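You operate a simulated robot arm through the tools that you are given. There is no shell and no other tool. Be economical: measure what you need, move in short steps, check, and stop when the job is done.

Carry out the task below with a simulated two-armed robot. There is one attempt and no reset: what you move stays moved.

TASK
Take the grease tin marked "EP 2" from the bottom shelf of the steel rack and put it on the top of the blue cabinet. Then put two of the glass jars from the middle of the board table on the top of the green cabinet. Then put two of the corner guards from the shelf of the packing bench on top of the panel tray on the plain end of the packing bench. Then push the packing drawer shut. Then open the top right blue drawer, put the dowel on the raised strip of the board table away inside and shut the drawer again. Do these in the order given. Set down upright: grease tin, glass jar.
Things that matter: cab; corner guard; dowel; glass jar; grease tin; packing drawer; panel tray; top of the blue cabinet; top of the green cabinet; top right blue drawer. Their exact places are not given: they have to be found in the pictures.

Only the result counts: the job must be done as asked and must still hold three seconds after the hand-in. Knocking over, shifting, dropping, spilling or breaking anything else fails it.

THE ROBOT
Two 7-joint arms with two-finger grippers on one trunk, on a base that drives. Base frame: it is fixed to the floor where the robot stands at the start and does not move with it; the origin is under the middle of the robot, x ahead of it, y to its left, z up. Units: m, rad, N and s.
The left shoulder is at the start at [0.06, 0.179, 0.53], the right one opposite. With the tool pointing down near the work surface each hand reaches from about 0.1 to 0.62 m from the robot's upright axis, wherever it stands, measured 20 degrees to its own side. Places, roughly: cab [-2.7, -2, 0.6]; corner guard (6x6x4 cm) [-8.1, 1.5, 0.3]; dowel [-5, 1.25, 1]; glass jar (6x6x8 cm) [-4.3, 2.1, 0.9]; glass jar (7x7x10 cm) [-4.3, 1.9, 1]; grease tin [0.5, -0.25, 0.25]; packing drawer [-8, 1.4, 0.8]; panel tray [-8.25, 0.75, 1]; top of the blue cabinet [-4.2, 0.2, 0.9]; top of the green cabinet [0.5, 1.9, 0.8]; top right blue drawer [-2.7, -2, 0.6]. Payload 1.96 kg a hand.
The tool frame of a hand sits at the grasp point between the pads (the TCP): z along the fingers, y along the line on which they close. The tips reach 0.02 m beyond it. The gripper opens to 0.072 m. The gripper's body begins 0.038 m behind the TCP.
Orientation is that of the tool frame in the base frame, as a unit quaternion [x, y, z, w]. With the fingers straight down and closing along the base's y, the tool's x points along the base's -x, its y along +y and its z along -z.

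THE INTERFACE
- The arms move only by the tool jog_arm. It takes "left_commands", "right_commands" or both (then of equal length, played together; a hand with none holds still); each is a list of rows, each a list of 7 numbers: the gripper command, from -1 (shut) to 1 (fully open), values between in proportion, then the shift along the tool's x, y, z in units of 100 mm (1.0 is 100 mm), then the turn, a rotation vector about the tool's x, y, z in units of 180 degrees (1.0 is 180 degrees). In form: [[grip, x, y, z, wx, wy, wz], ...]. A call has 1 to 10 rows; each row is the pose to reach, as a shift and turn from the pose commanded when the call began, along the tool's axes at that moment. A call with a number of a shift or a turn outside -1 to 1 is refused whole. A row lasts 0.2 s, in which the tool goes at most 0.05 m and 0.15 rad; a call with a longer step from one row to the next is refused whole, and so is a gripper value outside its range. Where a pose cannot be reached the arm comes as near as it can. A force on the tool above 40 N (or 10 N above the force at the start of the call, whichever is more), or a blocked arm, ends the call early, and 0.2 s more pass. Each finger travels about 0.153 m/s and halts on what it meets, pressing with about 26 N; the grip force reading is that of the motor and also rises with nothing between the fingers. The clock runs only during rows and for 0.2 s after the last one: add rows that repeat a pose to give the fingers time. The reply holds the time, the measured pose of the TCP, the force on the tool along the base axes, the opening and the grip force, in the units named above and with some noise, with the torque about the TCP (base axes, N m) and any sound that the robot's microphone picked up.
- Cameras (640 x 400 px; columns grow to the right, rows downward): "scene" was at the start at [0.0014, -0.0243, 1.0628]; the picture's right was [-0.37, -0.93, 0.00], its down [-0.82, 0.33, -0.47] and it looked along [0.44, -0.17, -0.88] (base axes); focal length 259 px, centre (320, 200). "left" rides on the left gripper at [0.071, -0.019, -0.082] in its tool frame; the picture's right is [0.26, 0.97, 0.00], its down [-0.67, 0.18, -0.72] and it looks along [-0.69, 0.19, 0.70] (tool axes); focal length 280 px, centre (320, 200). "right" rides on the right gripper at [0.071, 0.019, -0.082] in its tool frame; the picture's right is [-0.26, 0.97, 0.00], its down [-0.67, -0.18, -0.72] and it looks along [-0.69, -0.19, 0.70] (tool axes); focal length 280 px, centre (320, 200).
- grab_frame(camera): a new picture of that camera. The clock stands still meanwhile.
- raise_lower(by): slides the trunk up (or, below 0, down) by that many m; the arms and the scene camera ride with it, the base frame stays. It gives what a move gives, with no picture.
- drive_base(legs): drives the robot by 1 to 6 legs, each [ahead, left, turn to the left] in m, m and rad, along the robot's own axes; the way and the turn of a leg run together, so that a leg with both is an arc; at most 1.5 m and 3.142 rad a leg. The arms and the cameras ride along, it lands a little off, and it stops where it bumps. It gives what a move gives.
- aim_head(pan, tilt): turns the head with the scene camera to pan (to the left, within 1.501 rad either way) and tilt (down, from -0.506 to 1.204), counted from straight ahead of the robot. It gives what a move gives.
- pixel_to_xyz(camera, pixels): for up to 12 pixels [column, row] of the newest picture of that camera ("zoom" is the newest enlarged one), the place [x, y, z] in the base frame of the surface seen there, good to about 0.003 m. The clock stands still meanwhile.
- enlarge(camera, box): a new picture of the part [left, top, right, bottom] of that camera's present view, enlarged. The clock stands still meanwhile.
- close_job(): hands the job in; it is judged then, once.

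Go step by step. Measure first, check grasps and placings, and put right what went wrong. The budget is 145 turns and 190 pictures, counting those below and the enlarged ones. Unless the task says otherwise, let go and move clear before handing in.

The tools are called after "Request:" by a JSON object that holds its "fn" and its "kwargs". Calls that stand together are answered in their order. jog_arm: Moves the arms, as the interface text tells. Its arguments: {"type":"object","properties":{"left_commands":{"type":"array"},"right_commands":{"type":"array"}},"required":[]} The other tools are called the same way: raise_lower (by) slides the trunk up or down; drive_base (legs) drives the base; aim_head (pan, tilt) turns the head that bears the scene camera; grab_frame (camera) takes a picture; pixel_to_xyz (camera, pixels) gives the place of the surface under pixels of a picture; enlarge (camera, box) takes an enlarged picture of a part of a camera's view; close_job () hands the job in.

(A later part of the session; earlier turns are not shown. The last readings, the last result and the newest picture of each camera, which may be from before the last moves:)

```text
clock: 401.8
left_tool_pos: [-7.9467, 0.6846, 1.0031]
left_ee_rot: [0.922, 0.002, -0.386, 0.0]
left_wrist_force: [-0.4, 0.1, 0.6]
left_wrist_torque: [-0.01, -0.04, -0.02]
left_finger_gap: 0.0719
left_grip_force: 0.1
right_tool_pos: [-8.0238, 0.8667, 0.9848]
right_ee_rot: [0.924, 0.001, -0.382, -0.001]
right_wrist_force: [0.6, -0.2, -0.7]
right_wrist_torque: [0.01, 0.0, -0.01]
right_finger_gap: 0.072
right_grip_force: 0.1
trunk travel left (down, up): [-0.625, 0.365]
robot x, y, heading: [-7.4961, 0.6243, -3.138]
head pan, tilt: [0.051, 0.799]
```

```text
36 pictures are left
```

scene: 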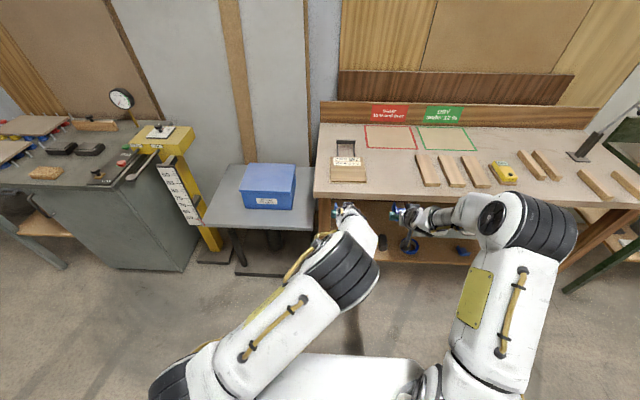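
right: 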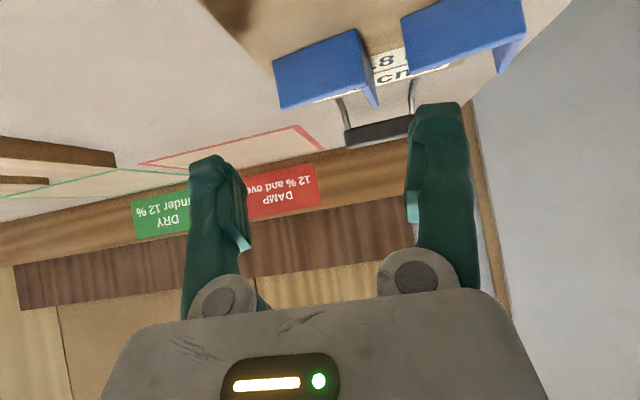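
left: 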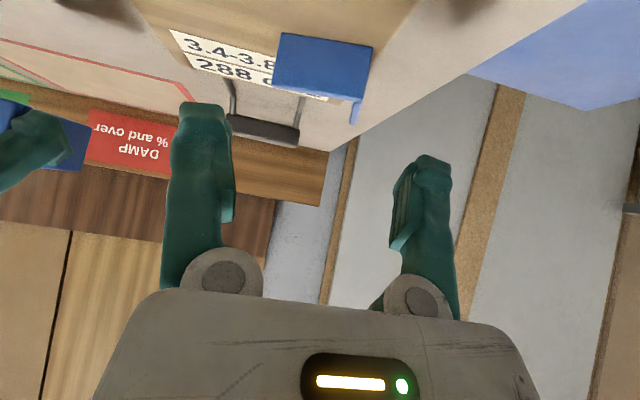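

Both guards rest on the tray. Next the drawer: I close the grippers, even out the hands 0.3 m apart, back off, lower to drawer height, and sidestep in front of it.

Request:
{"fn": "drive_base", "kwargs": {"legs": [[-0.32, 0, 0]]}}

Request:
{"fn": "jog_arm", "kwargs": {"left_commands": [[-1, -0.14, 0.15, 0.14, 0, 0, 0], [-1, -0.28, 0.3, 0.28, 0, 0, 0], [-1, -0.42, 0.45, 0.42, 0, 0, 0], [-1, -0.545, 0.6, 0.545, 0, 0, 0]], "right_commands": [[-1, 0, -0.15, 0, 0, 0, 0], [-1, 0, -0.3, 0, 0, 0, 0], [-1, 0, -0.45, 0, 0, 0, 0], [-1, 0, -0.6, 0, 0, 0, 0]]}}

Request:
{"fn": "raise_lower", "kwargs": {"by": -0.23}}

Request:
{"fn": "drive_base", "kwargs": {"legs": [[0, -0.6, 0]]}}

Request:
{"fn": "aim_head", "kwargs": {"pan": -0.1, "tilt": 0.75}}

Request:
{"fn": "grab_frame", "kwargs": {"camera": "scene"}}

```text
clock: 403.9
left_tool_pos: [-7.6226, 0.685, 1.0031]
left_ee_rot: [0.923, 0.003, -0.386, 0.0]
left_wrist_force: [-0.2, -0.4, -0.7]
left_wrist_torque: [0.01, 0.0, 0.0]
left_finger_gap: 0.0719
left_grip_force: 0.0
right_tool_pos: [-7.6982, 0.8693, 0.9853]
right_ee_rot: [0.924, 0.001, -0.382, 0.001]
right_wrist_force: [0.3, -0.8, 1.1]
right_wrist_torque: [0.03, 0.0, -0.02]
right_finger_gap: 0.0722
right_grip_force: 0.0
trunk travel left (down, up): [-0.625, 0.365]
robot x, y, heading: [-7.1729, 0.6256, -3.134]
head pan, tilt: [0.051, 0.799]
```

```text
clock: 404.9
left_tool_pos: [-7.7019, 0.6259, 1.004]
left_ee_rot: [0.923, 0.003, -0.385, 0.001]
left_wrist_force: [-0.3, 0.3, -0.9]
left_wrist_torque: [0.02, 0.06, 0.05]
left_finger_gap: 0.0
left_grip_force: 26.0
right_tool_pos: [-7.6995, 0.9289, 0.9841]
right_ee_rot: [0.924, 0.002, -0.382, -0.001]
right_wrist_force: [-0.4, -0.3, 0.1]
right_wrist_torque: [0.01, 0.01, -0.01]
right_finger_gap: 0.0
right_grip_force: 25.7
trunk travel left (down, up): [-0.625, 0.365]
robot x, y, heading: [-7.1723, 0.6251, -3.135]
head pan, tilt: [0.051, 0.799]
```

```text
clock: 407.3
left_tool_pos: [-7.7002, 0.6259, 0.7737]
left_ee_rot: [0.923, 0.003, -0.386, -0.001]
left_wrist_force: [-0.7, 0.1, 1.0]
left_wrist_torque: [0.02, 0.03, 0.01]
left_finger_gap: 0.0002
left_grip_force: 25.9
right_tool_pos: [-7.6996, 0.9294, 0.7537]
right_ee_rot: [0.925, 0.001, -0.381, 0.001]
right_wrist_force: [0.0, -0.8, -0.9]
right_wrist_torque: [-0.01, 0.0, 0.01]
right_finger_gap: 0.0
right_grip_force: 26.6
trunk travel left (down, up): [-0.395, 0.595]
robot x, y, heading: [-7.172, 0.6206, -3.14]
head pan, tilt: [0.051, 0.799]
```

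```text
clock: 410.7
left_tool_pos: [-7.7014, 1.2245, 0.7731]
left_ee_rot: [0.922, 0.001, -0.386, 0.0]
left_wrist_force: [0.6, 0.0, 0.1]
left_wrist_torque: [0.02, 0.01, 0.01]
left_finger_gap: 0.0
left_grip_force: 26.2
right_tool_pos: [-7.6973, 1.5275, 0.7533]
right_ee_rot: [0.924, -0.003, -0.382, -0.001]
right_wrist_force: [-0.8, -0.4, 0.3]
right_wrist_torque: [-0.02, 0.02, 0.0]
right_finger_gap: 0.0
right_grip_force: 25.9
trunk travel left (down, up): [-0.395, 0.595]
robot x, y, heading: [-7.1727, 1.2209, 3.139]
head pan, tilt: [0.051, 0.799]
```

```text
clock: 411.4
left_tool_pos: [-7.7011, 1.2245, 0.7739]
left_ee_rot: [0.922, 0.0, -0.386, -0.001]
left_wrist_force: [-0.6, 0.4, -0.2]
left_wrist_torque: [-0.01, -0.02, -0.01]
left_finger_gap: 0.0
left_grip_force: 25.7
right_tool_pos: [-7.6984, 1.5281, 0.7544]
right_ee_rot: [0.924, -0.002, -0.382, -0.001]
right_wrist_force: [-0.5, 0.3, -0.2]
right_wrist_torque: [0.03, 0.01, -0.03]
right_finger_gap: 0.0001
right_grip_force: 26.0
trunk travel left (down, up): [-0.395, 0.595]
robot x, y, heading: [-7.172, 1.2182, 3.139]
head pan, tilt: [-0.099, 0.75]
```

```text
35 pictures are left
```

scene: 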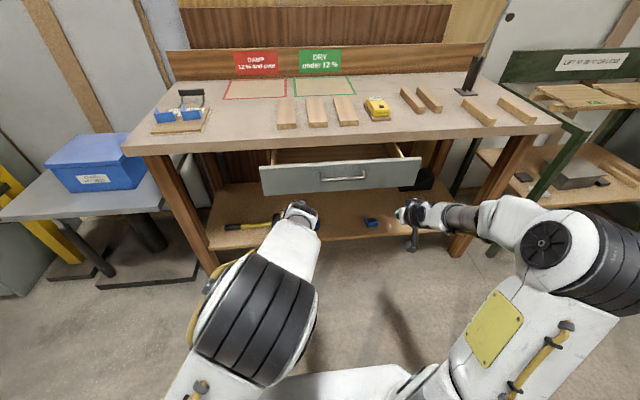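

I measure the drawer front's extents.

Request:
{"fn": "pixel_to_xyz", "kwargs": {"camera": "scene", "pixels": [[266, 172], [264, 190], [415, 165], [416, 182], [345, 178], [322, 176], [368, 173], [340, 165], [300, 150], [300, 187], [400, 180], [250, 143]]}}

```text
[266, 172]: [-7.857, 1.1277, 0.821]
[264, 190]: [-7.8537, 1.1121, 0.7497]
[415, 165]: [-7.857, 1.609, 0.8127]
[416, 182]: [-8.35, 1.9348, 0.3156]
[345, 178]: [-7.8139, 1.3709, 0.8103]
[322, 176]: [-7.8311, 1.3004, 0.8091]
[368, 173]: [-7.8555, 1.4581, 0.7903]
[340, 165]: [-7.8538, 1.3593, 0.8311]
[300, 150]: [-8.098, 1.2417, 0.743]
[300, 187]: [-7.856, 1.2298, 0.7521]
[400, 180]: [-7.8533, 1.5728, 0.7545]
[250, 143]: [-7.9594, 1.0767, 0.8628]
```

Drawer face at x -7.855, z 0.735–0.835; hands straddle the handle. I raise 3 cm and push forward 0.23 m with the base, then look.

Request:
{"fn": "raise_lower", "kwargs": {"by": 0.03}}

Request:
{"fn": "drive_base", "kwargs": {"legs": [[0.13, 0, 0], [0.1, 0, 0]]}}

Request:
{"fn": "grab_frame", "kwargs": {"camera": "scene"}}

Request:
{"fn": "pixel_to_xyz", "kwargs": {"camera": "scene", "pixels": [[330, 205], [380, 200], [330, 190], [360, 195], [340, 215], [300, 215]]}}

```text
clock: 412.1
left_tool_pos: [-7.7006, 1.2237, 0.8034]
left_ee_rot: [0.923, 0.0, -0.386, -0.002]
left_wrist_force: [0.4, 0.6, 0.8]
left_wrist_torque: [0.05, 0.01, 0.02]
left_finger_gap: 0.0
left_grip_force: 26.3
right_tool_pos: [-7.6971, 1.5265, 0.7843]
right_ee_rot: [0.924, -0.002, -0.381, -0.001]
right_wrist_force: [0.3, 0.0, -0.2]
right_wrist_torque: [-0.03, -0.02, -0.03]
right_finger_gap: 0.0
right_grip_force: 25.9
trunk travel left (down, up): [-0.425, 0.565]
robot x, y, heading: [-7.169, 1.2218, 3.139]
head pan, tilt: [-0.099, 0.75]
```

```text
clock: 414.2
left_tool_pos: [-7.9305, 1.2268, 0.8037]
left_ee_rot: [0.923, -0.002, -0.385, -0.002]
left_wrist_force: [0.1, -0.2, -0.3]
left_wrist_torque: [0.01, -0.01, 0.06]
left_finger_gap: 0.0001
left_grip_force: 29.5
right_tool_pos: [-7.9268, 1.5295, 0.7832]
right_ee_rot: [0.924, -0.004, -0.382, -0.002]
right_wrist_force: [0.1, 0.5, 0.3]
right_wrist_torque: [0.02, -0.01, 0.03]
right_finger_gap: 0.0001
right_grip_force: 26.1
trunk travel left (down, up): [-0.425, 0.565]
robot x, y, heading: [-7.4036, 1.2236, 3.134]
head pan, tilt: [-0.099, 0.75]
```

```text
34 pictures are left
```

scene: 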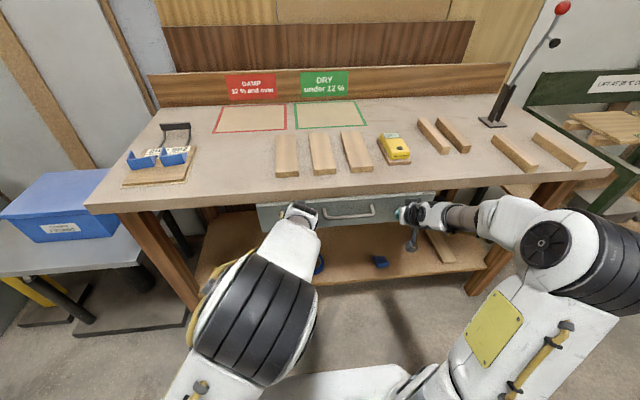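

```text
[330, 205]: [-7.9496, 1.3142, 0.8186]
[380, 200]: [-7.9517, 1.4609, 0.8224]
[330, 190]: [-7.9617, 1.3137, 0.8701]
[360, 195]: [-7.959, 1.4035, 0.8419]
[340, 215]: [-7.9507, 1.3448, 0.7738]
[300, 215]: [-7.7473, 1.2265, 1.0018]
```

The face has moved to x≈-7.951 with no resistance. I push on in small legs until it stops.

Request:
{"fn": "drive_base", "kwargs": {"legs": [[0.03, 0, 0]]}}

Request:
{"fn": "jog_arm", "kwargs": {"left_commands": [[-1, -0.05, 0, 0.05, 0, 0, 0], [-1, -0.1, 0, 0.1, 0, 0, 0], [-1, -0.15, 0, 0.15, 0, 0, 0], [-1, -0.2, 0, 0.2, 0, 0, 0]], "right_commands": [[-1, -0.05, 0, 0.05, 0, 0, 0], [-1, -0.1, 0, 0.1, 0, 0, 0], [-1, -0.15, 0, 0.15, 0, 0, 0], [-1, -0.2, 0, 0.2, 0, 0, 0]]}}

Request:
{"fn": "enlarge", "kwargs": {"camera": "scene", "box": [230, 170, 460, 260]}}

Request:
{"fn": "pixel_to_xyz", "kwargs": {"camera": "zoom", "pixels": [[300, 150], [430, 130], [340, 80], [350, 170]]}}

```text
clock: 415.0
left_tool_pos: [-7.9605, 1.2265, 0.8025]
left_ee_rot: [0.923, 0.0, -0.385, -0.001]
left_wrist_force: [-0.6, 0.5, -0.4]
left_wrist_torque: [-0.01, 0.01, 0.0]
left_finger_gap: 0.0
left_grip_force: 29.2
right_tool_pos: [-7.9577, 1.5306, 0.7838]
right_ee_rot: [0.924, -0.004, -0.382, -0.002]
right_wrist_force: [-1.3, 0.3, 0.3]
right_wrist_torque: [-0.01, -0.02, 0.0]
right_finger_gap: 0.0001
right_grip_force: 25.5
trunk travel left (down, up): [-0.425, 0.565]
robot x, y, heading: [-7.4333, 1.2205, 3.14]
head pan, tilt: [-0.099, 0.75]
```

```text
clock: 415.6
left_tool_pos: [-7.9656, 1.2261, 0.8033]
left_ee_rot: [0.924, -0.001, -0.382, 0.0]
left_wrist_force: [18.2, -1.7, 6.8]
left_wrist_torque: [-0.05, 0.06, 0.07]
left_finger_gap: 0.006
left_grip_force: 29.7
right_tool_pos: [-7.966, 1.5287, 0.7872]
right_ee_rot: [0.924, -0.003, -0.383, -0.002]
right_wrist_force: [10.7, -0.7, 4.3]
right_wrist_torque: [0.01, 0.06, 0.04]
right_finger_gap: 0.0059
right_grip_force: 26.0
trunk travel left (down, up): [-0.425, 0.565]
robot x, y, heading: [-7.4304, 1.2221, 3.134]
head pan, tilt: [-0.099, 0.75]
stopped in row 3 (left hand): the force on the tool passed its limit at 47 N (the readings are from after the stop); the commanded pose is now the measured one
```

```text
2.78 times, centred on (345, 215) of scene
```

zoom: 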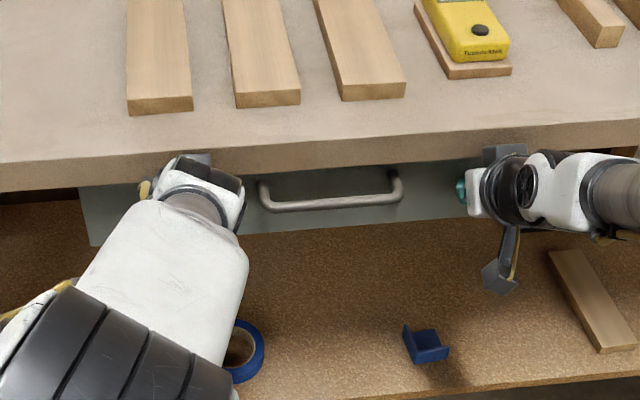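

```text
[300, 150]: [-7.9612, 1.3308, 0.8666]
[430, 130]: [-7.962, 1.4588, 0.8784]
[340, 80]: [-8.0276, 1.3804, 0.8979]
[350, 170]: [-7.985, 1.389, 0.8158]
```

It stopped at 47 N, but that may be the gripper body meeting the bench edge. I back off, lower the hands so they pass under the edge, and push again.

Request:
{"fn": "drive_base", "kwargs": {"legs": [[-0.05, 0, 0]]}}

Request:
{"fn": "jog_arm", "kwargs": {"right_commands": [[-1, -0.06, 0, -0.06, 0, 0, 0], [-1, -0.12, 0, -0.12, 0, 0, 0]]}}

Request:
{"fn": "raise_lower", "kwargs": {"by": -0.033}}

Request:
{"fn": "drive_base", "kwargs": {"legs": [[0.05, 0, 0]]}}

Request:
{"fn": "jog_arm", "kwargs": {"left_commands": [[-1, -0.05, 0, 0.05, 0, 0, 0], [-1, -0.1, 0, 0.1, 0, 0, 0], [-1, -0.15, 0, 0.15, 0, 0, 0], [-1, -0.2, 0, 0.2, 0, 0, 0], [-1, -0.25, 0, 0.25, 0, 0, 0]], "right_commands": [[-1, -0.05, 0, 0.05, 0, 0, 0], [-1, -0.1, 0, 0.1, 0, 0, 0], [-1, -0.15, 0, 0.15, 0, 0, 0], [-1, -0.2, 0, 0.2, 0, 0, 0], [-1, -0.25, 0, 0.25, 0, 0, 0]]}}

Request:
{"fn": "enlarge", "kwargs": {"camera": "scene", "box": [230, 170, 460, 260]}}

Request:
{"fn": "pixel_to_xyz", "kwargs": {"camera": "zoom", "pixels": [[350, 170], [350, 180], [250, 215], [420, 215], [440, 180], [330, 225]]}}

```text
clock: 416.6
left_tool_pos: [-7.9194, 1.2264, 0.8006]
left_ee_rot: [0.924, -0.002, -0.381, -0.001]
left_wrist_force: [0.4, 0.2, 0.1]
left_wrist_torque: [0.0, -0.01, -0.02]
left_finger_gap: 0.0003
left_grip_force: 29.0
right_tool_pos: [-7.9187, 1.5295, 0.7837]
right_ee_rot: [0.924, -0.003, -0.382, -0.002]
right_wrist_force: [0.4, 0.0, 0.5]
right_wrist_torque: [-0.03, 0.0, -0.02]
right_finger_gap: 0.0001
right_grip_force: 29.5
trunk travel left (down, up): [-0.425, 0.565]
robot x, y, heading: [-7.3812, 1.2179, 3.137]
head pan, tilt: [-0.099, 0.75]
```

```text
clock: 417.1
left_tool_pos: [-7.9192, 1.227, 0.7995]
left_ee_rot: [0.925, -0.002, -0.381, -0.001]
left_wrist_force: [0.2, -0.1, 0.0]
left_wrist_torque: [-0.01, 0.03, 0.0]
left_finger_gap: 0.0
left_grip_force: 29.5
right_tool_pos: [-7.9195, 1.5296, 0.8014]
right_ee_rot: [0.925, -0.004, -0.381, -0.002]
right_wrist_force: [-0.2, -0.5, -0.7]
right_wrist_torque: [0.0, 0.0, 0.02]
right_finger_gap: 0.0
right_grip_force: 29.4
trunk travel left (down, up): [-0.425, 0.565]
robot x, y, heading: [-7.3823, 1.2175, 3.137]
head pan, tilt: [-0.099, 0.75]
```

```text
clock: 417.9
left_tool_pos: [-7.9202, 1.2264, 0.767]
left_ee_rot: [0.925, -0.002, -0.381, -0.002]
left_wrist_force: [0.5, -0.1, 0.6]
left_wrist_torque: [0.05, -0.02, -0.02]
left_finger_gap: 0.0
left_grip_force: 29.6
right_tool_pos: [-7.9182, 1.5282, 0.7683]
right_ee_rot: [0.925, -0.003, -0.38, -0.002]
right_wrist_force: [0.5, 0.3, 0.6]
right_wrist_torque: [0.01, 0.03, -0.01]
right_finger_gap: 0.0001
right_grip_force: 30.0
trunk travel left (down, up): [-0.392, 0.598]
robot x, y, heading: [-7.3821, 1.2198, 3.136]
head pan, tilt: [-0.099, 0.75]
```

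```text
clock: 418.9
left_tool_pos: [-7.9653, 1.2275, 0.7671]
left_ee_rot: [0.925, -0.003, -0.38, 0.0]
left_wrist_force: [33.8, -1.9, -14.8]
left_wrist_torque: [0.0, -0.38, 0.02]
left_finger_gap: 0.0056
left_grip_force: 29.7
right_tool_pos: [-7.9656, 1.53, 0.769]
right_ee_rot: [0.924, -0.003, -0.383, -0.001]
right_wrist_force: [7.2, -1.4, -2.8]
right_wrist_torque: [0.05, -0.1, 0.05]
right_finger_gap: 0.0
right_grip_force: 30.6
trunk travel left (down, up): [-0.392, 0.598]
robot x, y, heading: [-7.4309, 1.2183, 3.137]
head pan, tilt: [-0.099, 0.75]
```

```text
clock: 419.4
left_tool_pos: [-7.966, 1.2278, 0.7648]
left_ee_rot: [0.928, -0.004, -0.374, 0.001]
left_wrist_force: [26.1, -2.6, 8.5]
left_wrist_torque: [0.03, 0.05, 0.06]
left_finger_gap: 0.0058
left_grip_force: 29.4
right_tool_pos: [-7.966, 1.5315, 0.7691]
right_ee_rot: [0.926, -0.004, -0.377, -0.002]
right_wrist_force: [22.2, -2.7, 8.1]
right_wrist_torque: [0.14, 0.07, 0.11]
right_finger_gap: 0.006
right_grip_force: 29.5
trunk travel left (down, up): [-0.392, 0.598]
robot x, y, heading: [-7.4288, 1.219, 3.135]
head pan, tilt: [-0.099, 0.75]
stopped in row 2 (right hand): the force on the tool passed its limit at 49 N (the readings are from after the stop); the commanded pose is now the measured one
```

```text
2.78 times, centred on (345, 215) of scene
```

zoom: 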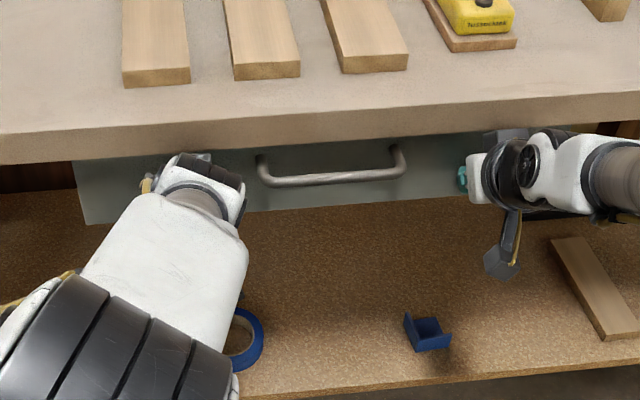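

```text
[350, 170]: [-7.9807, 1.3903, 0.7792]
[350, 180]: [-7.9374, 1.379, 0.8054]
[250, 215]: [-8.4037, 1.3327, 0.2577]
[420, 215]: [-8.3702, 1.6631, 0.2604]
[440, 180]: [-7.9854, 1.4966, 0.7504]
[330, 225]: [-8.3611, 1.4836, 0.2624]
```

Same stop at both heights with face at x≈-7.983 under the bench edge: the drawer is shut. Next, the dowel: I back off, raise, go round the trolley, and face the board table from its open side.

Request:
{"fn": "drive_base", "kwargs": {"legs": [[-0.35, 0, 0]]}}

Request:
{"fn": "raise_lower", "kwargs": {"by": 0.3}}

Request:
{"fn": "drive_base", "kwargs": {"legs": [[0, 1.17, 0], [-0.07, 0, 0], [0, 0, -1.57], [0, 0, -1.57]]}}

Request:
{"fn": "aim_head", "kwargs": {"pan": 0.2, "tilt": 0.5}}

Request:
{"fn": "grab_frame", "kwargs": {"camera": "scene"}}

```text
clock: 421.7
left_tool_pos: [-7.6142, 1.2298, 0.7622]
left_ee_rot: [0.928, -0.007, -0.372, 0.0]
left_wrist_force: [0.4, -0.4, -0.3]
left_wrist_torque: [-0.02, 0.01, 0.03]
left_finger_gap: 0.0
left_grip_force: 29.4
right_tool_pos: [-7.6139, 1.5316, 0.7641]
right_ee_rot: [0.928, -0.008, -0.374, -0.002]
right_wrist_force: [0.1, 0.2, 0.5]
right_wrist_torque: [0.01, 0.0, -0.01]
right_finger_gap: 0.0
right_grip_force: 29.9
trunk travel left (down, up): [-0.392, 0.598]
robot x, y, heading: [-7.0745, 1.2177, 3.125]
head pan, tilt: [-0.099, 0.75]
```

```text
clock: 424.7
left_tool_pos: [-7.6144, 1.2297, 1.0614]
left_ee_rot: [0.928, -0.007, -0.372, 0.0]
left_wrist_force: [-0.5, 0.1, -0.5]
left_wrist_torque: [-0.02, 0.01, -0.02]
left_finger_gap: 0.0
left_grip_force: 29.7
right_tool_pos: [-7.6124, 1.5311, 1.0652]
right_ee_rot: [0.927, -0.009, -0.374, -0.003]
right_wrist_force: [0.0, 0.7, -0.6]
right_wrist_torque: [0.02, -0.02, 0.01]
right_finger_gap: 0.0
right_grip_force: 29.4
trunk travel left (down, up): [-0.692, 0.298]
robot x, y, heading: [-7.0747, 1.2174, 3.128]
head pan, tilt: [-0.099, 0.75]
```

```text
clock: 438.9
left_tool_pos: [-6.48, 0.031, 1.0621]
left_ee_rot: [-0.006, 0.928, 0.005, 0.372]
left_wrist_force: [0.2, 0.5, 0.2]
left_wrist_torque: [0.02, 0.0, 0.03]
left_finger_gap: 0.0
left_grip_force: 29.6
right_tool_pos: [-6.4729, -0.2709, 1.0655]
right_ee_rot: [-0.005, 0.928, 0.002, 0.373]
right_wrist_force: [0.0, -0.1, -0.1]
right_wrist_torque: [0.01, -0.02, 0.02]
right_finger_gap: 0.0001
right_grip_force: 29.9
trunk travel left (down, up): [-0.692, 0.298]
robot x, y, heading: [-7.0215, 0.0263, 0.009]
head pan, tilt: [-0.099, 0.75]
```

```text
clock: 439.7
left_tool_pos: [-6.4804, 0.0307, 1.0616]
left_ee_rot: [-0.007, 0.928, 0.006, 0.372]
left_wrist_force: [0.2, 0.9, 0.1]
left_wrist_torque: [0.03, -0.01, 0.01]
left_finger_gap: 0.0
left_grip_force: 29.7
right_tool_pos: [-6.4732, -0.2713, 1.0646]
right_ee_rot: [-0.005, 0.927, 0.003, 0.374]
right_wrist_force: [-0.2, 0.4, 0.0]
right_wrist_torque: [-0.02, 0.02, -0.04]
right_finger_gap: 0.0
right_grip_force: 30.1
trunk travel left (down, up): [-0.692, 0.298]
robot x, y, heading: [-7.0243, 0.0249, 0.014]
head pan, tilt: [0.201, 0.499]
```

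```text
31 pictures are left
```

scene: 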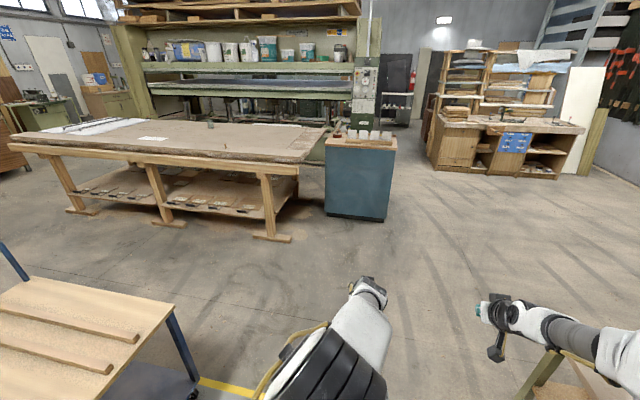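

I see the table with the strip, and the bench with blue drawers at (515,143). I enlarge both for the dowel and the drawers.

Request:
{"fn": "enlarge", "kwargs": {"camera": "scene", "box": [130, 110, 330, 190]}}

Request:
{"fn": "enlarge", "kwargs": {"camera": "scene", "box": [470, 110, 570, 185]}}

Request:
{"fn": "pixel_to_xyz", "kwargs": {"camera": "scene", "pixels": [[225, 147], [225, 151], [505, 137], [525, 137], [505, 145], [525, 145], [515, 152], [490, 160], [545, 160], [280, 240], [165, 220]]}}

```text
3.20 times, centred on (230, 150) of scene
```

zoom: 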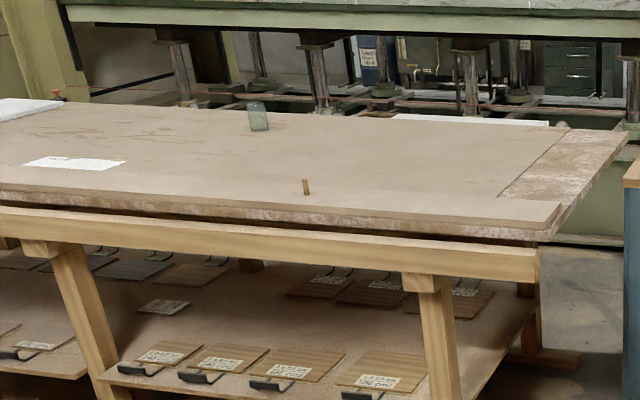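

```text
5.33 times, centred on (520, 148) of scene
```

zoom: 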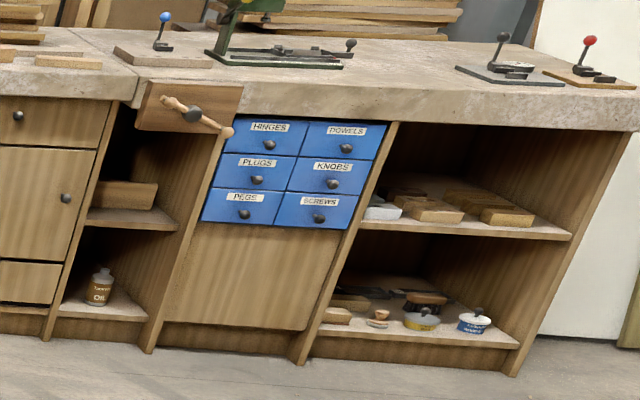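

```text
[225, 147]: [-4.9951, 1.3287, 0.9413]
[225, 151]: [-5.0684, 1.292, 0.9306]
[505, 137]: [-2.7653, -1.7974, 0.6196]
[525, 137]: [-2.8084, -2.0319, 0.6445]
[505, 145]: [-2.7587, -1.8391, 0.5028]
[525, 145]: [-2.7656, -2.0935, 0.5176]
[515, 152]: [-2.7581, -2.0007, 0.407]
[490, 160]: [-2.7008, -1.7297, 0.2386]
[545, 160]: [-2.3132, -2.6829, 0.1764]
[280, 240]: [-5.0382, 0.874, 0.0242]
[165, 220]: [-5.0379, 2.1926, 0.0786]
```

The dowel stands at about (-4.995,1.329), strip top z 0.931; the "DOWELS" drawer is the top right one at about (-2.77,-2.03,0.63). I drive to the table side and line the left hand up with the dowel.

Request:
{"fn": "drive_base", "kwargs": {"legs": [[1.38, 0, -0.014], [0, 1.29, 0]]}}

Request:
{"fn": "jog_arm", "kwargs": {"left_commands": [[1, 0, 0, 0, 0, 0, 0], [1, 0, 0, 0, 0, 0, 0], [1, 0, 0, 0, 0, 0, 0]]}}

Request:
{"fn": "raise_lower", "kwargs": {"by": -0.04}}

Request:
{"fn": "grab_frame", "kwargs": {"camera": "left"}}

```text
clock: 452.8
left_tool_pos: [-5.0655, 1.304, 1.0621]
left_ee_rot: [0.006, 0.928, 0.0, 0.372]
left_wrist_force: [0.3, 0.4, -0.6]
left_wrist_torque: [-0.02, 0.03, 0.0]
left_finger_gap: 0.0
left_grip_force: 29.2
right_tool_pos: [-5.0663, 1.0023, 1.0644]
right_ee_rot: [0.007, 0.928, -0.002, 0.374]
right_wrist_force: [0.5, -0.2, 0.0]
right_wrist_torque: [-0.01, 0.01, 0.01]
right_finger_gap: 0.0001
right_grip_force: 29.4
trunk travel left (down, up): [-0.692, 0.298]
robot x, y, heading: [-5.6067, 1.3129, -0.012]
head pan, tilt: [0.201, 0.499]
```

```text
clock: 453.6
left_tool_pos: [-5.0652, 1.3039, 1.0621]
left_ee_rot: [0.005, 0.928, 0.002, 0.372]
left_wrist_force: [-0.6, 0.7, 0.1]
left_wrist_torque: [0.03, 0.01, 0.01]
left_finger_gap: 0.0722
left_grip_force: 0.0
right_tool_pos: [-5.0664, 1.0008, 1.0643]
right_ee_rot: [0.007, 0.927, -0.002, 0.374]
right_wrist_force: [-0.4, 0.4, -0.2]
right_wrist_torque: [-0.01, -0.01, -0.02]
right_finger_gap: 0.0003
right_grip_force: 29.0
trunk travel left (down, up): [-0.692, 0.298]
robot x, y, heading: [-5.6055, 1.3142, -0.012]
head pan, tilt: [0.201, 0.499]
```

```text
clock: 454.4
left_tool_pos: [-5.0642, 1.3033, 1.0207]
left_ee_rot: [0.006, 0.928, 0.001, 0.372]
left_wrist_force: [-0.9, 0.5, 0.0]
left_wrist_torque: [-0.01, 0.02, 0.0]
left_finger_gap: 0.0722
left_grip_force: 0.0
right_tool_pos: [-5.0671, 1.0008, 1.0244]
right_ee_rot: [0.007, 0.928, -0.002, 0.373]
right_wrist_force: [-0.8, 0.3, -1.0]
right_wrist_torque: [0.0, 0.02, -0.01]
right_finger_gap: 0.0
right_grip_force: 29.7
trunk travel left (down, up): [-0.652, 0.338]
robot x, y, heading: [-5.6077, 1.3102, -0.014]
head pan, tilt: [0.201, 0.499]
```

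```text
28 pictures are left
```

left: 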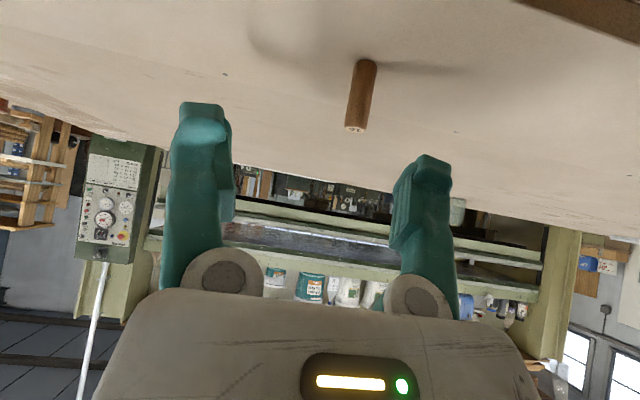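

Request:
{"fn": "pixel_to_xyz", "kwargs": {"camera": "left", "pixels": [[365, 70], [361, 95], [356, 122], [355, 128], [350, 100], [372, 95], [366, 55]]}}

```text
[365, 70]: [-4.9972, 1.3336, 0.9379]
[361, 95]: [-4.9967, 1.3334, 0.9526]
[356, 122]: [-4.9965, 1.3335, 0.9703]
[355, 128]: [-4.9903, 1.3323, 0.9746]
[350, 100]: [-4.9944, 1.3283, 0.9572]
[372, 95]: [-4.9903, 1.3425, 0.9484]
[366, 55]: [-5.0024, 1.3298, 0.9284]
```

The dowel's axis is at (-4.991,1.3335), z 0.93–0.975. I shift 31 mm left, advance along the fingers, and close.

Request:
{"fn": "jog_arm", "kwargs": {"left_commands": [[1, 0, 0.31, 0, 0, 0, 0], [1, -0.03, 0.31, 0.25, 0, 0, 0], [1, -0.06, 0.31, 0.5, 0, 0, 0], [1, -0.09, 0.31, 0.7, 0, 0, 0], [1, -0.115, 0.31, 0.85, 0, 0, 0], [1, -0.115, 0.31, 0.922, 0, 0, 0], [0, -0.115, 0.31, 0.922, 0, 0, 0], [-1, -0.115, 0.31, 0.922, 0, 0, 0], [-1, -0.115, 0.31, 0.922, 0, 0, 0], [-1, -0.115, 0.31, 0.922, 0, 0, 0]]}}

Request:
{"fn": "raise_lower", "kwargs": {"by": 0.1}}

Request:
{"fn": "grab_frame", "kwargs": {"camera": "left"}}

```text
clock: 456.6
left_tool_pos: [-4.9906, 1.3341, 0.9619]
left_ee_rot: [0.007, 0.928, 0.0, 0.372]
left_wrist_force: [0.0, 0.0, 0.3]
left_wrist_torque: [0.01, 0.01, 0.01]
left_finger_gap: 0.0102
left_grip_force: 26.1
right_tool_pos: [-5.0665, 1.0006, 1.025]
right_ee_rot: [0.007, 0.927, -0.002, 0.374]
right_wrist_force: [0.4, 0.5, 0.2]
right_wrist_torque: [-0.03, 0.0, -0.04]
right_finger_gap: 0.0
right_grip_force: 29.9
trunk travel left (down, up): [-0.652, 0.338]
robot x, y, heading: [-5.6074, 1.3148, -0.008]
head pan, tilt: [0.201, 0.499]
```

```text
clock: 457.9
left_tool_pos: [-4.9915, 1.3348, 1.0629]
left_ee_rot: [0.006, 0.928, 0.0, 0.372]
left_wrist_force: [0.3, -0.4, 0.1]
left_wrist_torque: [0.0, -0.01, 0.01]
left_finger_gap: 0.0099
left_grip_force: 26.1
right_tool_pos: [-5.0666, 0.9996, 1.1233]
right_ee_rot: [0.007, 0.927, -0.002, 0.374]
right_wrist_force: [0.3, -0.8, 0.2]
right_wrist_torque: [-0.01, -0.01, -0.02]
right_finger_gap: 0.0
right_grip_force: 29.8
trunk travel left (down, up): [-0.752, 0.238]
robot x, y, heading: [-5.6091, 1.3138, -0.017]
head pan, tilt: [0.201, 0.499]
```

```text
27 pictures are left
```

left: 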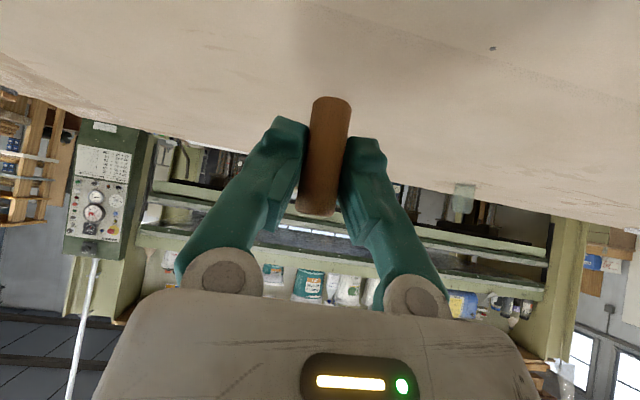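

The dowel is held (gap 0.010). I travel to the front of the blue drawers, staying clear of the cabinet.

Request:
{"fn": "drive_base", "kwargs": {"legs": [[-0.1, 0, 0.014], [0, -1.4, 0], [0, -0.6, 0], [1.0, -0.5, 0], [0.9, -0.55, 0]]}}

Request:
{"fn": "raise_lower", "kwargs": {"by": -0.2}}

Request:
{"fn": "aim_head", "kwargs": {"pan": -0.2, "tilt": 0.7}}

Request:
{"fn": "grab_frame", "kwargs": {"camera": "scene"}}

```text
clock: 478.9
left_tool_pos: [-3.2215, -1.7203, 1.0618]
left_ee_rot: [-0.001, 0.928, 0.003, 0.373]
left_wrist_force: [0.2, 0.3, 0.3]
left_wrist_torque: [-0.01, -0.02, -0.01]
left_finger_gap: 0.0059
left_grip_force: 26.1
right_tool_pos: [-3.2901, -2.0549, 1.1249]
right_ee_rot: [0.0, 0.928, 0.0, 0.374]
right_wrist_force: [0.0, 0.0, -0.1]
right_wrist_torque: [-0.02, 0.02, 0.01]
right_finger_gap: 0.0
right_grip_force: 29.5
trunk travel left (down, up): [-0.752, 0.238]
robot x, y, heading: [-3.8378, -1.7501, -0.001]
head pan, tilt: [0.201, 0.499]
```

```text
clock: 481.1
left_tool_pos: [-3.2221, -1.7213, 0.8633]
left_ee_rot: [-0.001, 0.928, 0.003, 0.372]
left_wrist_force: [-0.5, 0.2, 0.6]
left_wrist_torque: [-0.01, -0.02, 0.01]
left_finger_gap: 0.0061
left_grip_force: 25.6
right_tool_pos: [-3.2909, -2.0546, 0.9244]
right_ee_rot: [0.0, 0.927, 0.001, 0.374]
right_wrist_force: [-0.1, 0.0, 0.0]
right_wrist_torque: [-0.01, 0.0, 0.0]
right_finger_gap: 0.0
right_grip_force: 29.4
trunk travel left (down, up): [-0.552, 0.438]
robot x, y, heading: [-3.8388, -1.7509, 0.002]
head pan, tilt: [0.201, 0.499]
```

```text
clock: 482.0
left_tool_pos: [-3.2214, -1.721, 0.8626]
left_ee_rot: [-0.001, 0.928, 0.003, 0.372]
left_wrist_force: [-0.3, 0.6, -0.7]
left_wrist_torque: [0.0, -0.02, 0.01]
left_finger_gap: 0.0062
left_grip_force: 25.8
right_tool_pos: [-3.2907, -2.0535, 0.9241]
right_ee_rot: [0.0, 0.927, 0.0, 0.374]
right_wrist_force: [0.4, 0.2, -0.7]
right_wrist_torque: [-0.05, 0.02, 0.0]
right_finger_gap: 0.0002
right_grip_force: 29.5
trunk travel left (down, up): [-0.552, 0.438]
robot x, y, heading: [-3.8372, -1.753, 0.0]
head pan, tilt: [-0.201, 0.7]
```

```text
26 pictures are left
```

scene: 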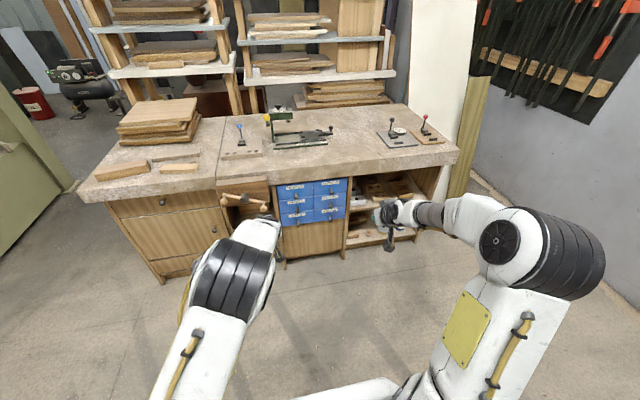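

The left gap fell to 0.006, so I check the dowel, and measure the DOWELS drawer's knob.

Request:
{"fn": "grab_frame", "kwargs": {"camera": "left"}}

Request:
{"fn": "enlarge", "kwargs": {"camera": "scene", "box": [265, 165, 365, 240]}}

Request:
{"fn": "pixel_to_xyz", "kwargs": {"camera": "zoom", "pixels": [[350, 120], [290, 85], [430, 75], [345, 145], [350, 128], [320, 100], [400, 100], [300, 160], [70, 110], [230, 100], [360, 40], [440, 170]]}}

```text
25 pictures are left
```

left: 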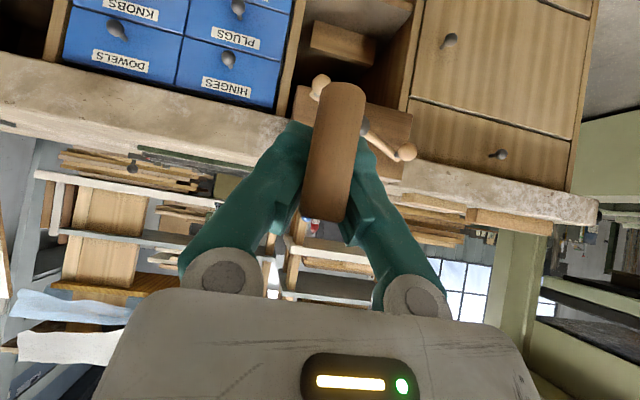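

```text
5.33 times, centred on (315, 202) of scene
```

zoom: 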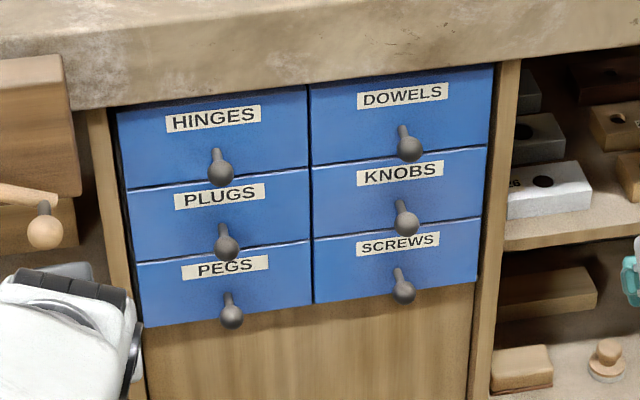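

```text
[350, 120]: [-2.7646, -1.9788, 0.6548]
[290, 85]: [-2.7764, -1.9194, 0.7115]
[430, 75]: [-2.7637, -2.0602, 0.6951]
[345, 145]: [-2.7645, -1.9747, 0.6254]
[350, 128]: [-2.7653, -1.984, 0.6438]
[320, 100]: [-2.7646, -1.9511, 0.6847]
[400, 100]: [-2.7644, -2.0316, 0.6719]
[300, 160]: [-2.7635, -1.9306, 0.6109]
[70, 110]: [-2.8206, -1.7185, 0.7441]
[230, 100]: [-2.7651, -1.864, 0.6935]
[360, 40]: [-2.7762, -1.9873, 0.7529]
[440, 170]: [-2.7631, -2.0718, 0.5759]
```

The dowel is nearer the fingertips now, so I must be brisk but gentle. I locate the knob, draw the left hand back, extend the right with fingers open, and lower the trunk.

Request:
{"fn": "pixel_to_xyz", "kwargs": {"camera": "zoom", "pixels": [[410, 148], [403, 132], [406, 152], [414, 145]]}}

Request:
{"fn": "jog_arm", "kwargs": {"left_commands": [[-1, 0.12, 0, -0.12, 0, 0, 0], [-1, 0.25, 0, -0.25, 0, 0, 0], [-1, 0.38, 0, -0.38, 0, 0, 0], [-1, 0.5, 0, -0.5, 0, 0, 0], [-1, 0.62, 0, -0.62, 0, 0, 0], [-1, 0.75, 0, -0.75, 0, 0, 0], [-1, 0.88, 0, -0.88, 0, 0, 0], [-1, 1, 0, -1, 0, 0, 0]], "right_commands": [[0, -0.06, 0, 0.06, 0, 0, 0], [0.3, -0.12, 0, 0.12, 0, 0, 0], [0.3, -0.18, 0, 0.18, 0, 0, 0], [0.3, -0.24, 0, 0.24, 0, 0, 0], [0.3, -0.3, 0, 0.3, 0, 0, 0], [0.3, -0.36, 0, 0.36, 0, 0, 0], [0.3, -0.42, 0, 0.42, 0, 0, 0], [0.3, -0.5, 0, 0.5, 0, 0, 0]]}}

Request:
{"fn": "raise_lower", "kwargs": {"by": -0.25}}

Request:
{"fn": "drive_base", "kwargs": {"legs": [[0.28, 0, 0]]}}

Request:
{"fn": "grab_frame", "kwargs": {"camera": "right"}}

```text
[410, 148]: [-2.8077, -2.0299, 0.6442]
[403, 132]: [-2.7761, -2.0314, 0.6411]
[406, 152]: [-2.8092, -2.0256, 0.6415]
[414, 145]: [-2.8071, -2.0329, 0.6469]
```

```text
clock: 483.8
left_tool_pos: [-3.3621, -1.7199, 0.8668]
left_ee_rot: [-0.001, 0.928, 0.004, 0.372]
left_wrist_force: [-0.3, -0.1, -0.2]
left_wrist_torque: [-0.01, 0.02, -0.02]
left_finger_gap: 0.0001
left_grip_force: 26.3
right_tool_pos: [-3.2208, -2.0562, 0.9225]
right_ee_rot: [0.0, 0.927, 0.001, 0.374]
right_wrist_force: [0.0, -0.2, -0.7]
right_wrist_torque: [0.01, -0.03, 0.02]
right_finger_gap: 0.0467
right_grip_force: 0.0
trunk travel left (down, up): [-0.552, 0.438]
robot x, y, heading: [-3.8373, -1.7507, 0.002]
head pan, tilt: [-0.201, 0.7]
```

```text
clock: 486.4
left_tool_pos: [-3.3616, -1.7203, 0.6173]
left_ee_rot: [-0.001, 0.928, 0.003, 0.372]
left_wrist_force: [-0.5, -0.1, -0.4]
left_wrist_torque: [0.01, -0.01, -0.01]
left_finger_gap: 0.0
left_grip_force: 26.1
right_tool_pos: [-3.2199, -2.0543, 0.6725]
right_ee_rot: [0.0, 0.928, 0.001, 0.374]
right_wrist_force: [0.0, 0.3, -0.7]
right_wrist_torque: [-0.01, -0.02, -0.02]
right_finger_gap: 0.0467
right_grip_force: 0.2
trunk travel left (down, up): [-0.302, 0.688]
robot x, y, heading: [-3.8367, -1.7482, -0.0]
head pan, tilt: [-0.201, 0.7]
```

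```text
clock: 488.3
left_tool_pos: [-3.0807, -1.7205, 0.6153]
left_ee_rot: [-0.001, 0.928, 0.004, 0.372]
left_wrist_force: [1.0, -0.5, -0.4]
left_wrist_torque: [0.02, 0.03, 0.01]
left_finger_gap: 0.0
left_grip_force: 26.4
right_tool_pos: [-2.9396, -2.0549, 0.6714]
right_ee_rot: [0.0, 0.928, 0.001, 0.374]
right_wrist_force: [0.0, 0.1, 0.7]
right_wrist_torque: [0.0, -0.04, -0.02]
right_finger_gap: 0.0468
right_grip_force: 0.1
trunk travel left (down, up): [-0.302, 0.688]
robot x, y, heading: [-3.5568, -1.7482, -0.003]
head pan, tilt: [-0.201, 0.7]
```

```text
23 pictures are left
```

right: 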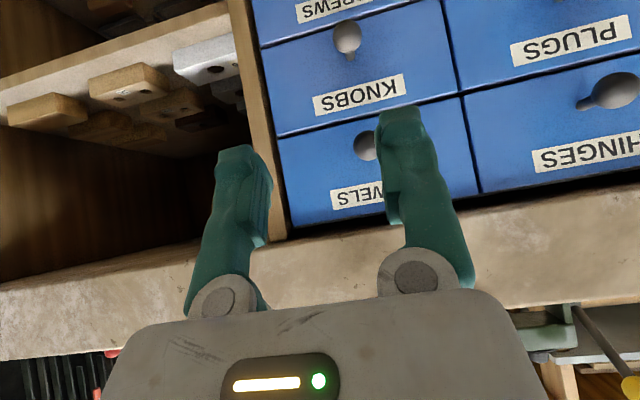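

The left gripper reads 0: the dowel fell during that jog, near (-3.3,-1.72). I look for it on the floor before moving again.

Request:
{"fn": "aim_head", "kwargs": {"pan": 0.1, "tilt": 1.15}}

Request:
{"fn": "grab_frame", "kwargs": {"camera": "scene"}}

Request:
{"fn": "grab_frame", "kwargs": {"camera": "left"}}

```text
clock: 489.2
left_tool_pos: [-3.0803, -1.721, 0.6175]
left_ee_rot: [-0.002, 0.928, 0.005, 0.372]
left_wrist_force: [-0.1, 0.4, 1.2]
left_wrist_torque: [0.01, 0.01, 0.0]
left_finger_gap: 0.0
left_grip_force: 25.9
right_tool_pos: [-2.9392, -2.0537, 0.6712]
right_ee_rot: [0.0, 0.928, 0.001, 0.373]
right_wrist_force: [-0.2, 0.0, 0.2]
right_wrist_torque: [0.02, -0.01, -0.01]
right_finger_gap: 0.0468
right_grip_force: 0.0
trunk travel left (down, up): [-0.302, 0.688]
robot x, y, heading: [-3.558, -1.7473, 0.002]
head pan, tilt: [0.099, 1.15]
```

```text
22 pictures are left
```

scene: 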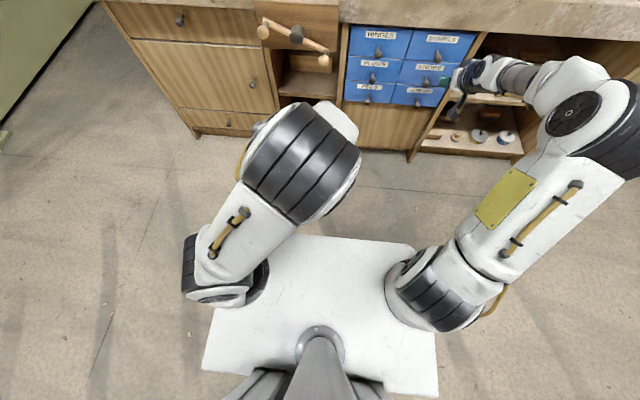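

```text
21 pictures are left
```

left: 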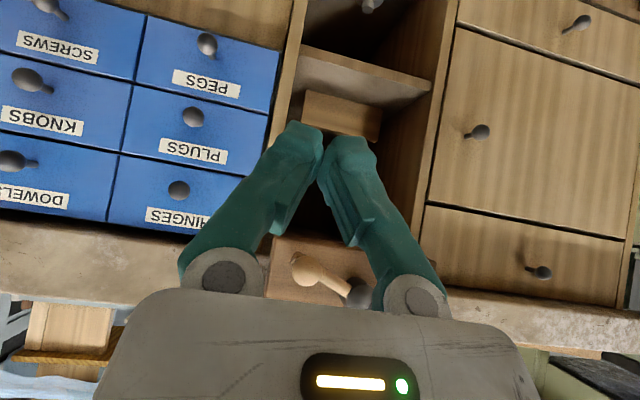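

A small orange speck shows at (190,334); I enlarge it.

Request:
{"fn": "enlarge", "kwargs": {"camera": "scene", "box": [100, 150, 260, 390]}}

Request:
{"fn": "pixel_to_xyz", "kwargs": {"camera": "scene", "pixels": [[190, 334], [330, 215], [250, 235]]}}

```text
1.67 times, centred on (180, 270) of scene
```

zoom: 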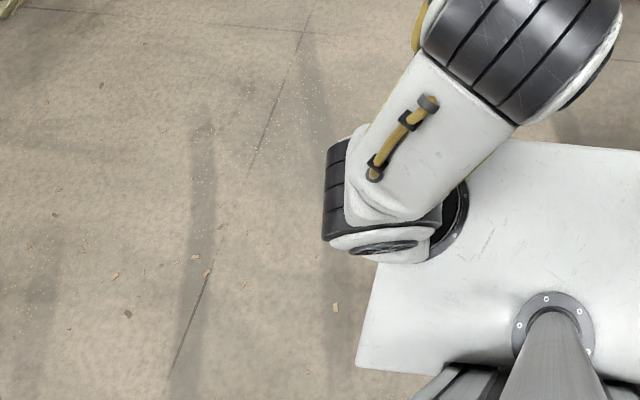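

```text
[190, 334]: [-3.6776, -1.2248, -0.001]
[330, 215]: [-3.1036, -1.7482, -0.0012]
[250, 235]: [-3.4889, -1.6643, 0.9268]
```

Only wood chips there; the dowel is hidden by the robot. Since I'm at the drawer, I first open it: base 9 cm ahead, then the right hand onto the knob at (-2.80,-2.03,0.645).

Request:
{"fn": "drive_base", "kwargs": {"legs": [[0.09, 0, 0]]}}

Request:
{"fn": "jog_arm", "kwargs": {"right_commands": [[0.3, 0, 0.12, 0, 0, 0, 0], [0.3, 0, 0.24, 0, 0, 0, 0], [0.3, -0.08, 0.24, 0.22, 0, 0, 0], [0.3, -0.19, 0.24, 0.5, 0, 0, 0], [0.3, -0.19, 0.24, 0.5, 0, 0, 0]]}}

Request:
{"fn": "grab_frame", "kwargs": {"camera": "right"}}

Request:
{"fn": "pixel_to_xyz", "kwargs": {"camera": "right", "pixels": [[320, 120], [320, 140], [330, 130], [310, 150]]}}

```text
clock: 490.3
left_tool_pos: [-2.9908, -1.7205, 0.6161]
left_ee_rot: [-0.001, 0.928, 0.004, 0.372]
left_wrist_force: [0.6, 0.1, 0.5]
left_wrist_torque: [0.01, 0.01, 0.0]
left_finger_gap: 0.0001
left_grip_force: 25.4
right_tool_pos: [-2.8483, -2.0526, 0.6715]
right_ee_rot: [0.0, 0.927, 0.001, 0.374]
right_wrist_force: [-0.3, 0.5, -0.3]
right_wrist_torque: [0.02, 0.0, 0.0]
right_finger_gap: 0.0468
right_grip_force: 0.1
trunk travel left (down, up): [-0.302, 0.688]
robot x, y, heading: [-3.4687, -1.7522, 0.005]
head pan, tilt: [0.099, 1.15]
```

```text
clock: 491.5
left_tool_pos: [-2.9908, -1.7194, 0.6173]
left_ee_rot: [-0.001, 0.928, 0.002, 0.372]
left_wrist_force: [0.5, -0.2, 0.4]
left_wrist_torque: [-0.02, -0.02, 0.0]
left_finger_gap: 0.0
left_grip_force: 26.0
right_tool_pos: [-2.8014, -2.029, 0.6476]
right_ee_rot: [0.0, 0.928, 0.001, 0.374]
right_wrist_force: [0.4, -0.3, 1.3]
right_wrist_torque: [0.02, -0.01, 0.01]
right_finger_gap: 0.0469
right_grip_force: 0.0
trunk travel left (down, up): [-0.302, 0.688]
robot x, y, heading: [-3.4678, -1.7471, 0.001]
head pan, tilt: [0.099, 1.15]
```

```text
19 pictures are left
```

right: 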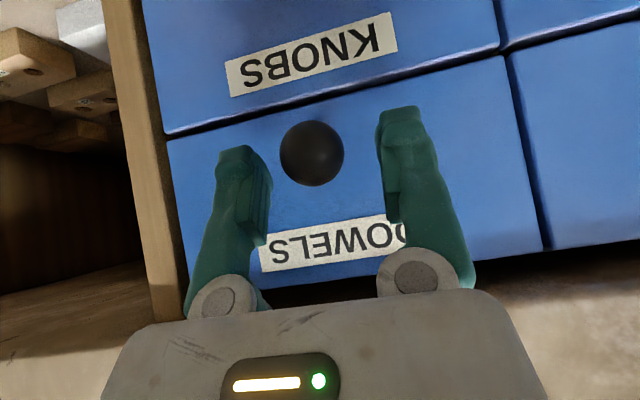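

```text
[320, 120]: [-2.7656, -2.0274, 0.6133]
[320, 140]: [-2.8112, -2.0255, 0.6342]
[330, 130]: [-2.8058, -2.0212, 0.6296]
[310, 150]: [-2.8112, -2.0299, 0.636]
```

The knob (312,152) is centred at about (-2.80,-2.028,0.634), just below the grasp point. I lower 12 mm and close on it.

Request:
{"fn": "jog_arm", "kwargs": {"right_commands": [[0.3, 0.04, 0, 0.045, 0, 0, 0], [0.3, 0.083, 0, 0.095, 0, 0, 0], [0.3, 0.083, 0, 0.095, 0, 0, 0], [-0.4, 0.083, 0, 0.095, 0, 0, 0], [-1, 0.083, 0, 0.095, 0, 0, 0], [-1, 0.083, 0, 0.095, 0, 0, 0], [-1, 0.083, 0, 0.095, 0, 0, 0]]}}

Request:
{"fn": "drive_base", "kwargs": {"legs": [[-0.14, 0, 0]]}}

Request:
{"fn": "grab_frame", "kwargs": {"camera": "right"}}

```text
clock: 493.1
left_tool_pos: [-2.9906, -1.7206, 0.6177]
left_ee_rot: [-0.001, 0.928, 0.004, 0.372]
left_wrist_force: [-0.3, -0.8, -0.2]
left_wrist_torque: [0.02, 0.01, -0.02]
left_finger_gap: 0.0
left_grip_force: 26.1
right_tool_pos: [-2.7989, -2.0309, 0.6356]
right_ee_rot: [0.0, 0.928, 0.002, 0.373]
right_wrist_force: [0.1, -7.5, -0.5]
right_wrist_torque: [-0.04, 0.0, -0.02]
right_finger_gap: 0.0186
right_grip_force: 40.2
trunk travel left (down, up): [-0.302, 0.688]
robot x, y, heading: [-3.4676, -1.7494, 0.005]
head pan, tilt: [0.099, 1.15]
```

```text
clock: 494.4
left_tool_pos: [-3.1294, -1.72, 0.6172]
left_ee_rot: [-0.002, 0.928, 0.006, 0.373]
left_wrist_force: [-0.7, 0.6, -0.5]
left_wrist_torque: [0.03, 0.0, 0.03]
left_finger_gap: 0.0002
left_grip_force: 25.3
right_tool_pos: [-2.9383, -2.0308, 0.6353]
right_ee_rot: [0.0, 0.928, 0.001, 0.374]
right_wrist_force: [0.6, -18.1, 0.2]
right_wrist_torque: [0.0, 0.21, 0.03]
right_finger_gap: 0.0183
right_grip_force: 39.9
trunk travel left (down, up): [-0.302, 0.688]
robot x, y, heading: [-3.6065, -1.7496, 0.003]
head pan, tilt: [0.099, 1.15]
```

```text
18 pictures are left
```

right: 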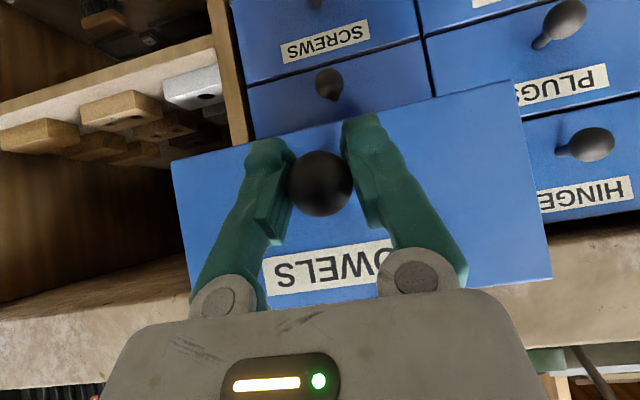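

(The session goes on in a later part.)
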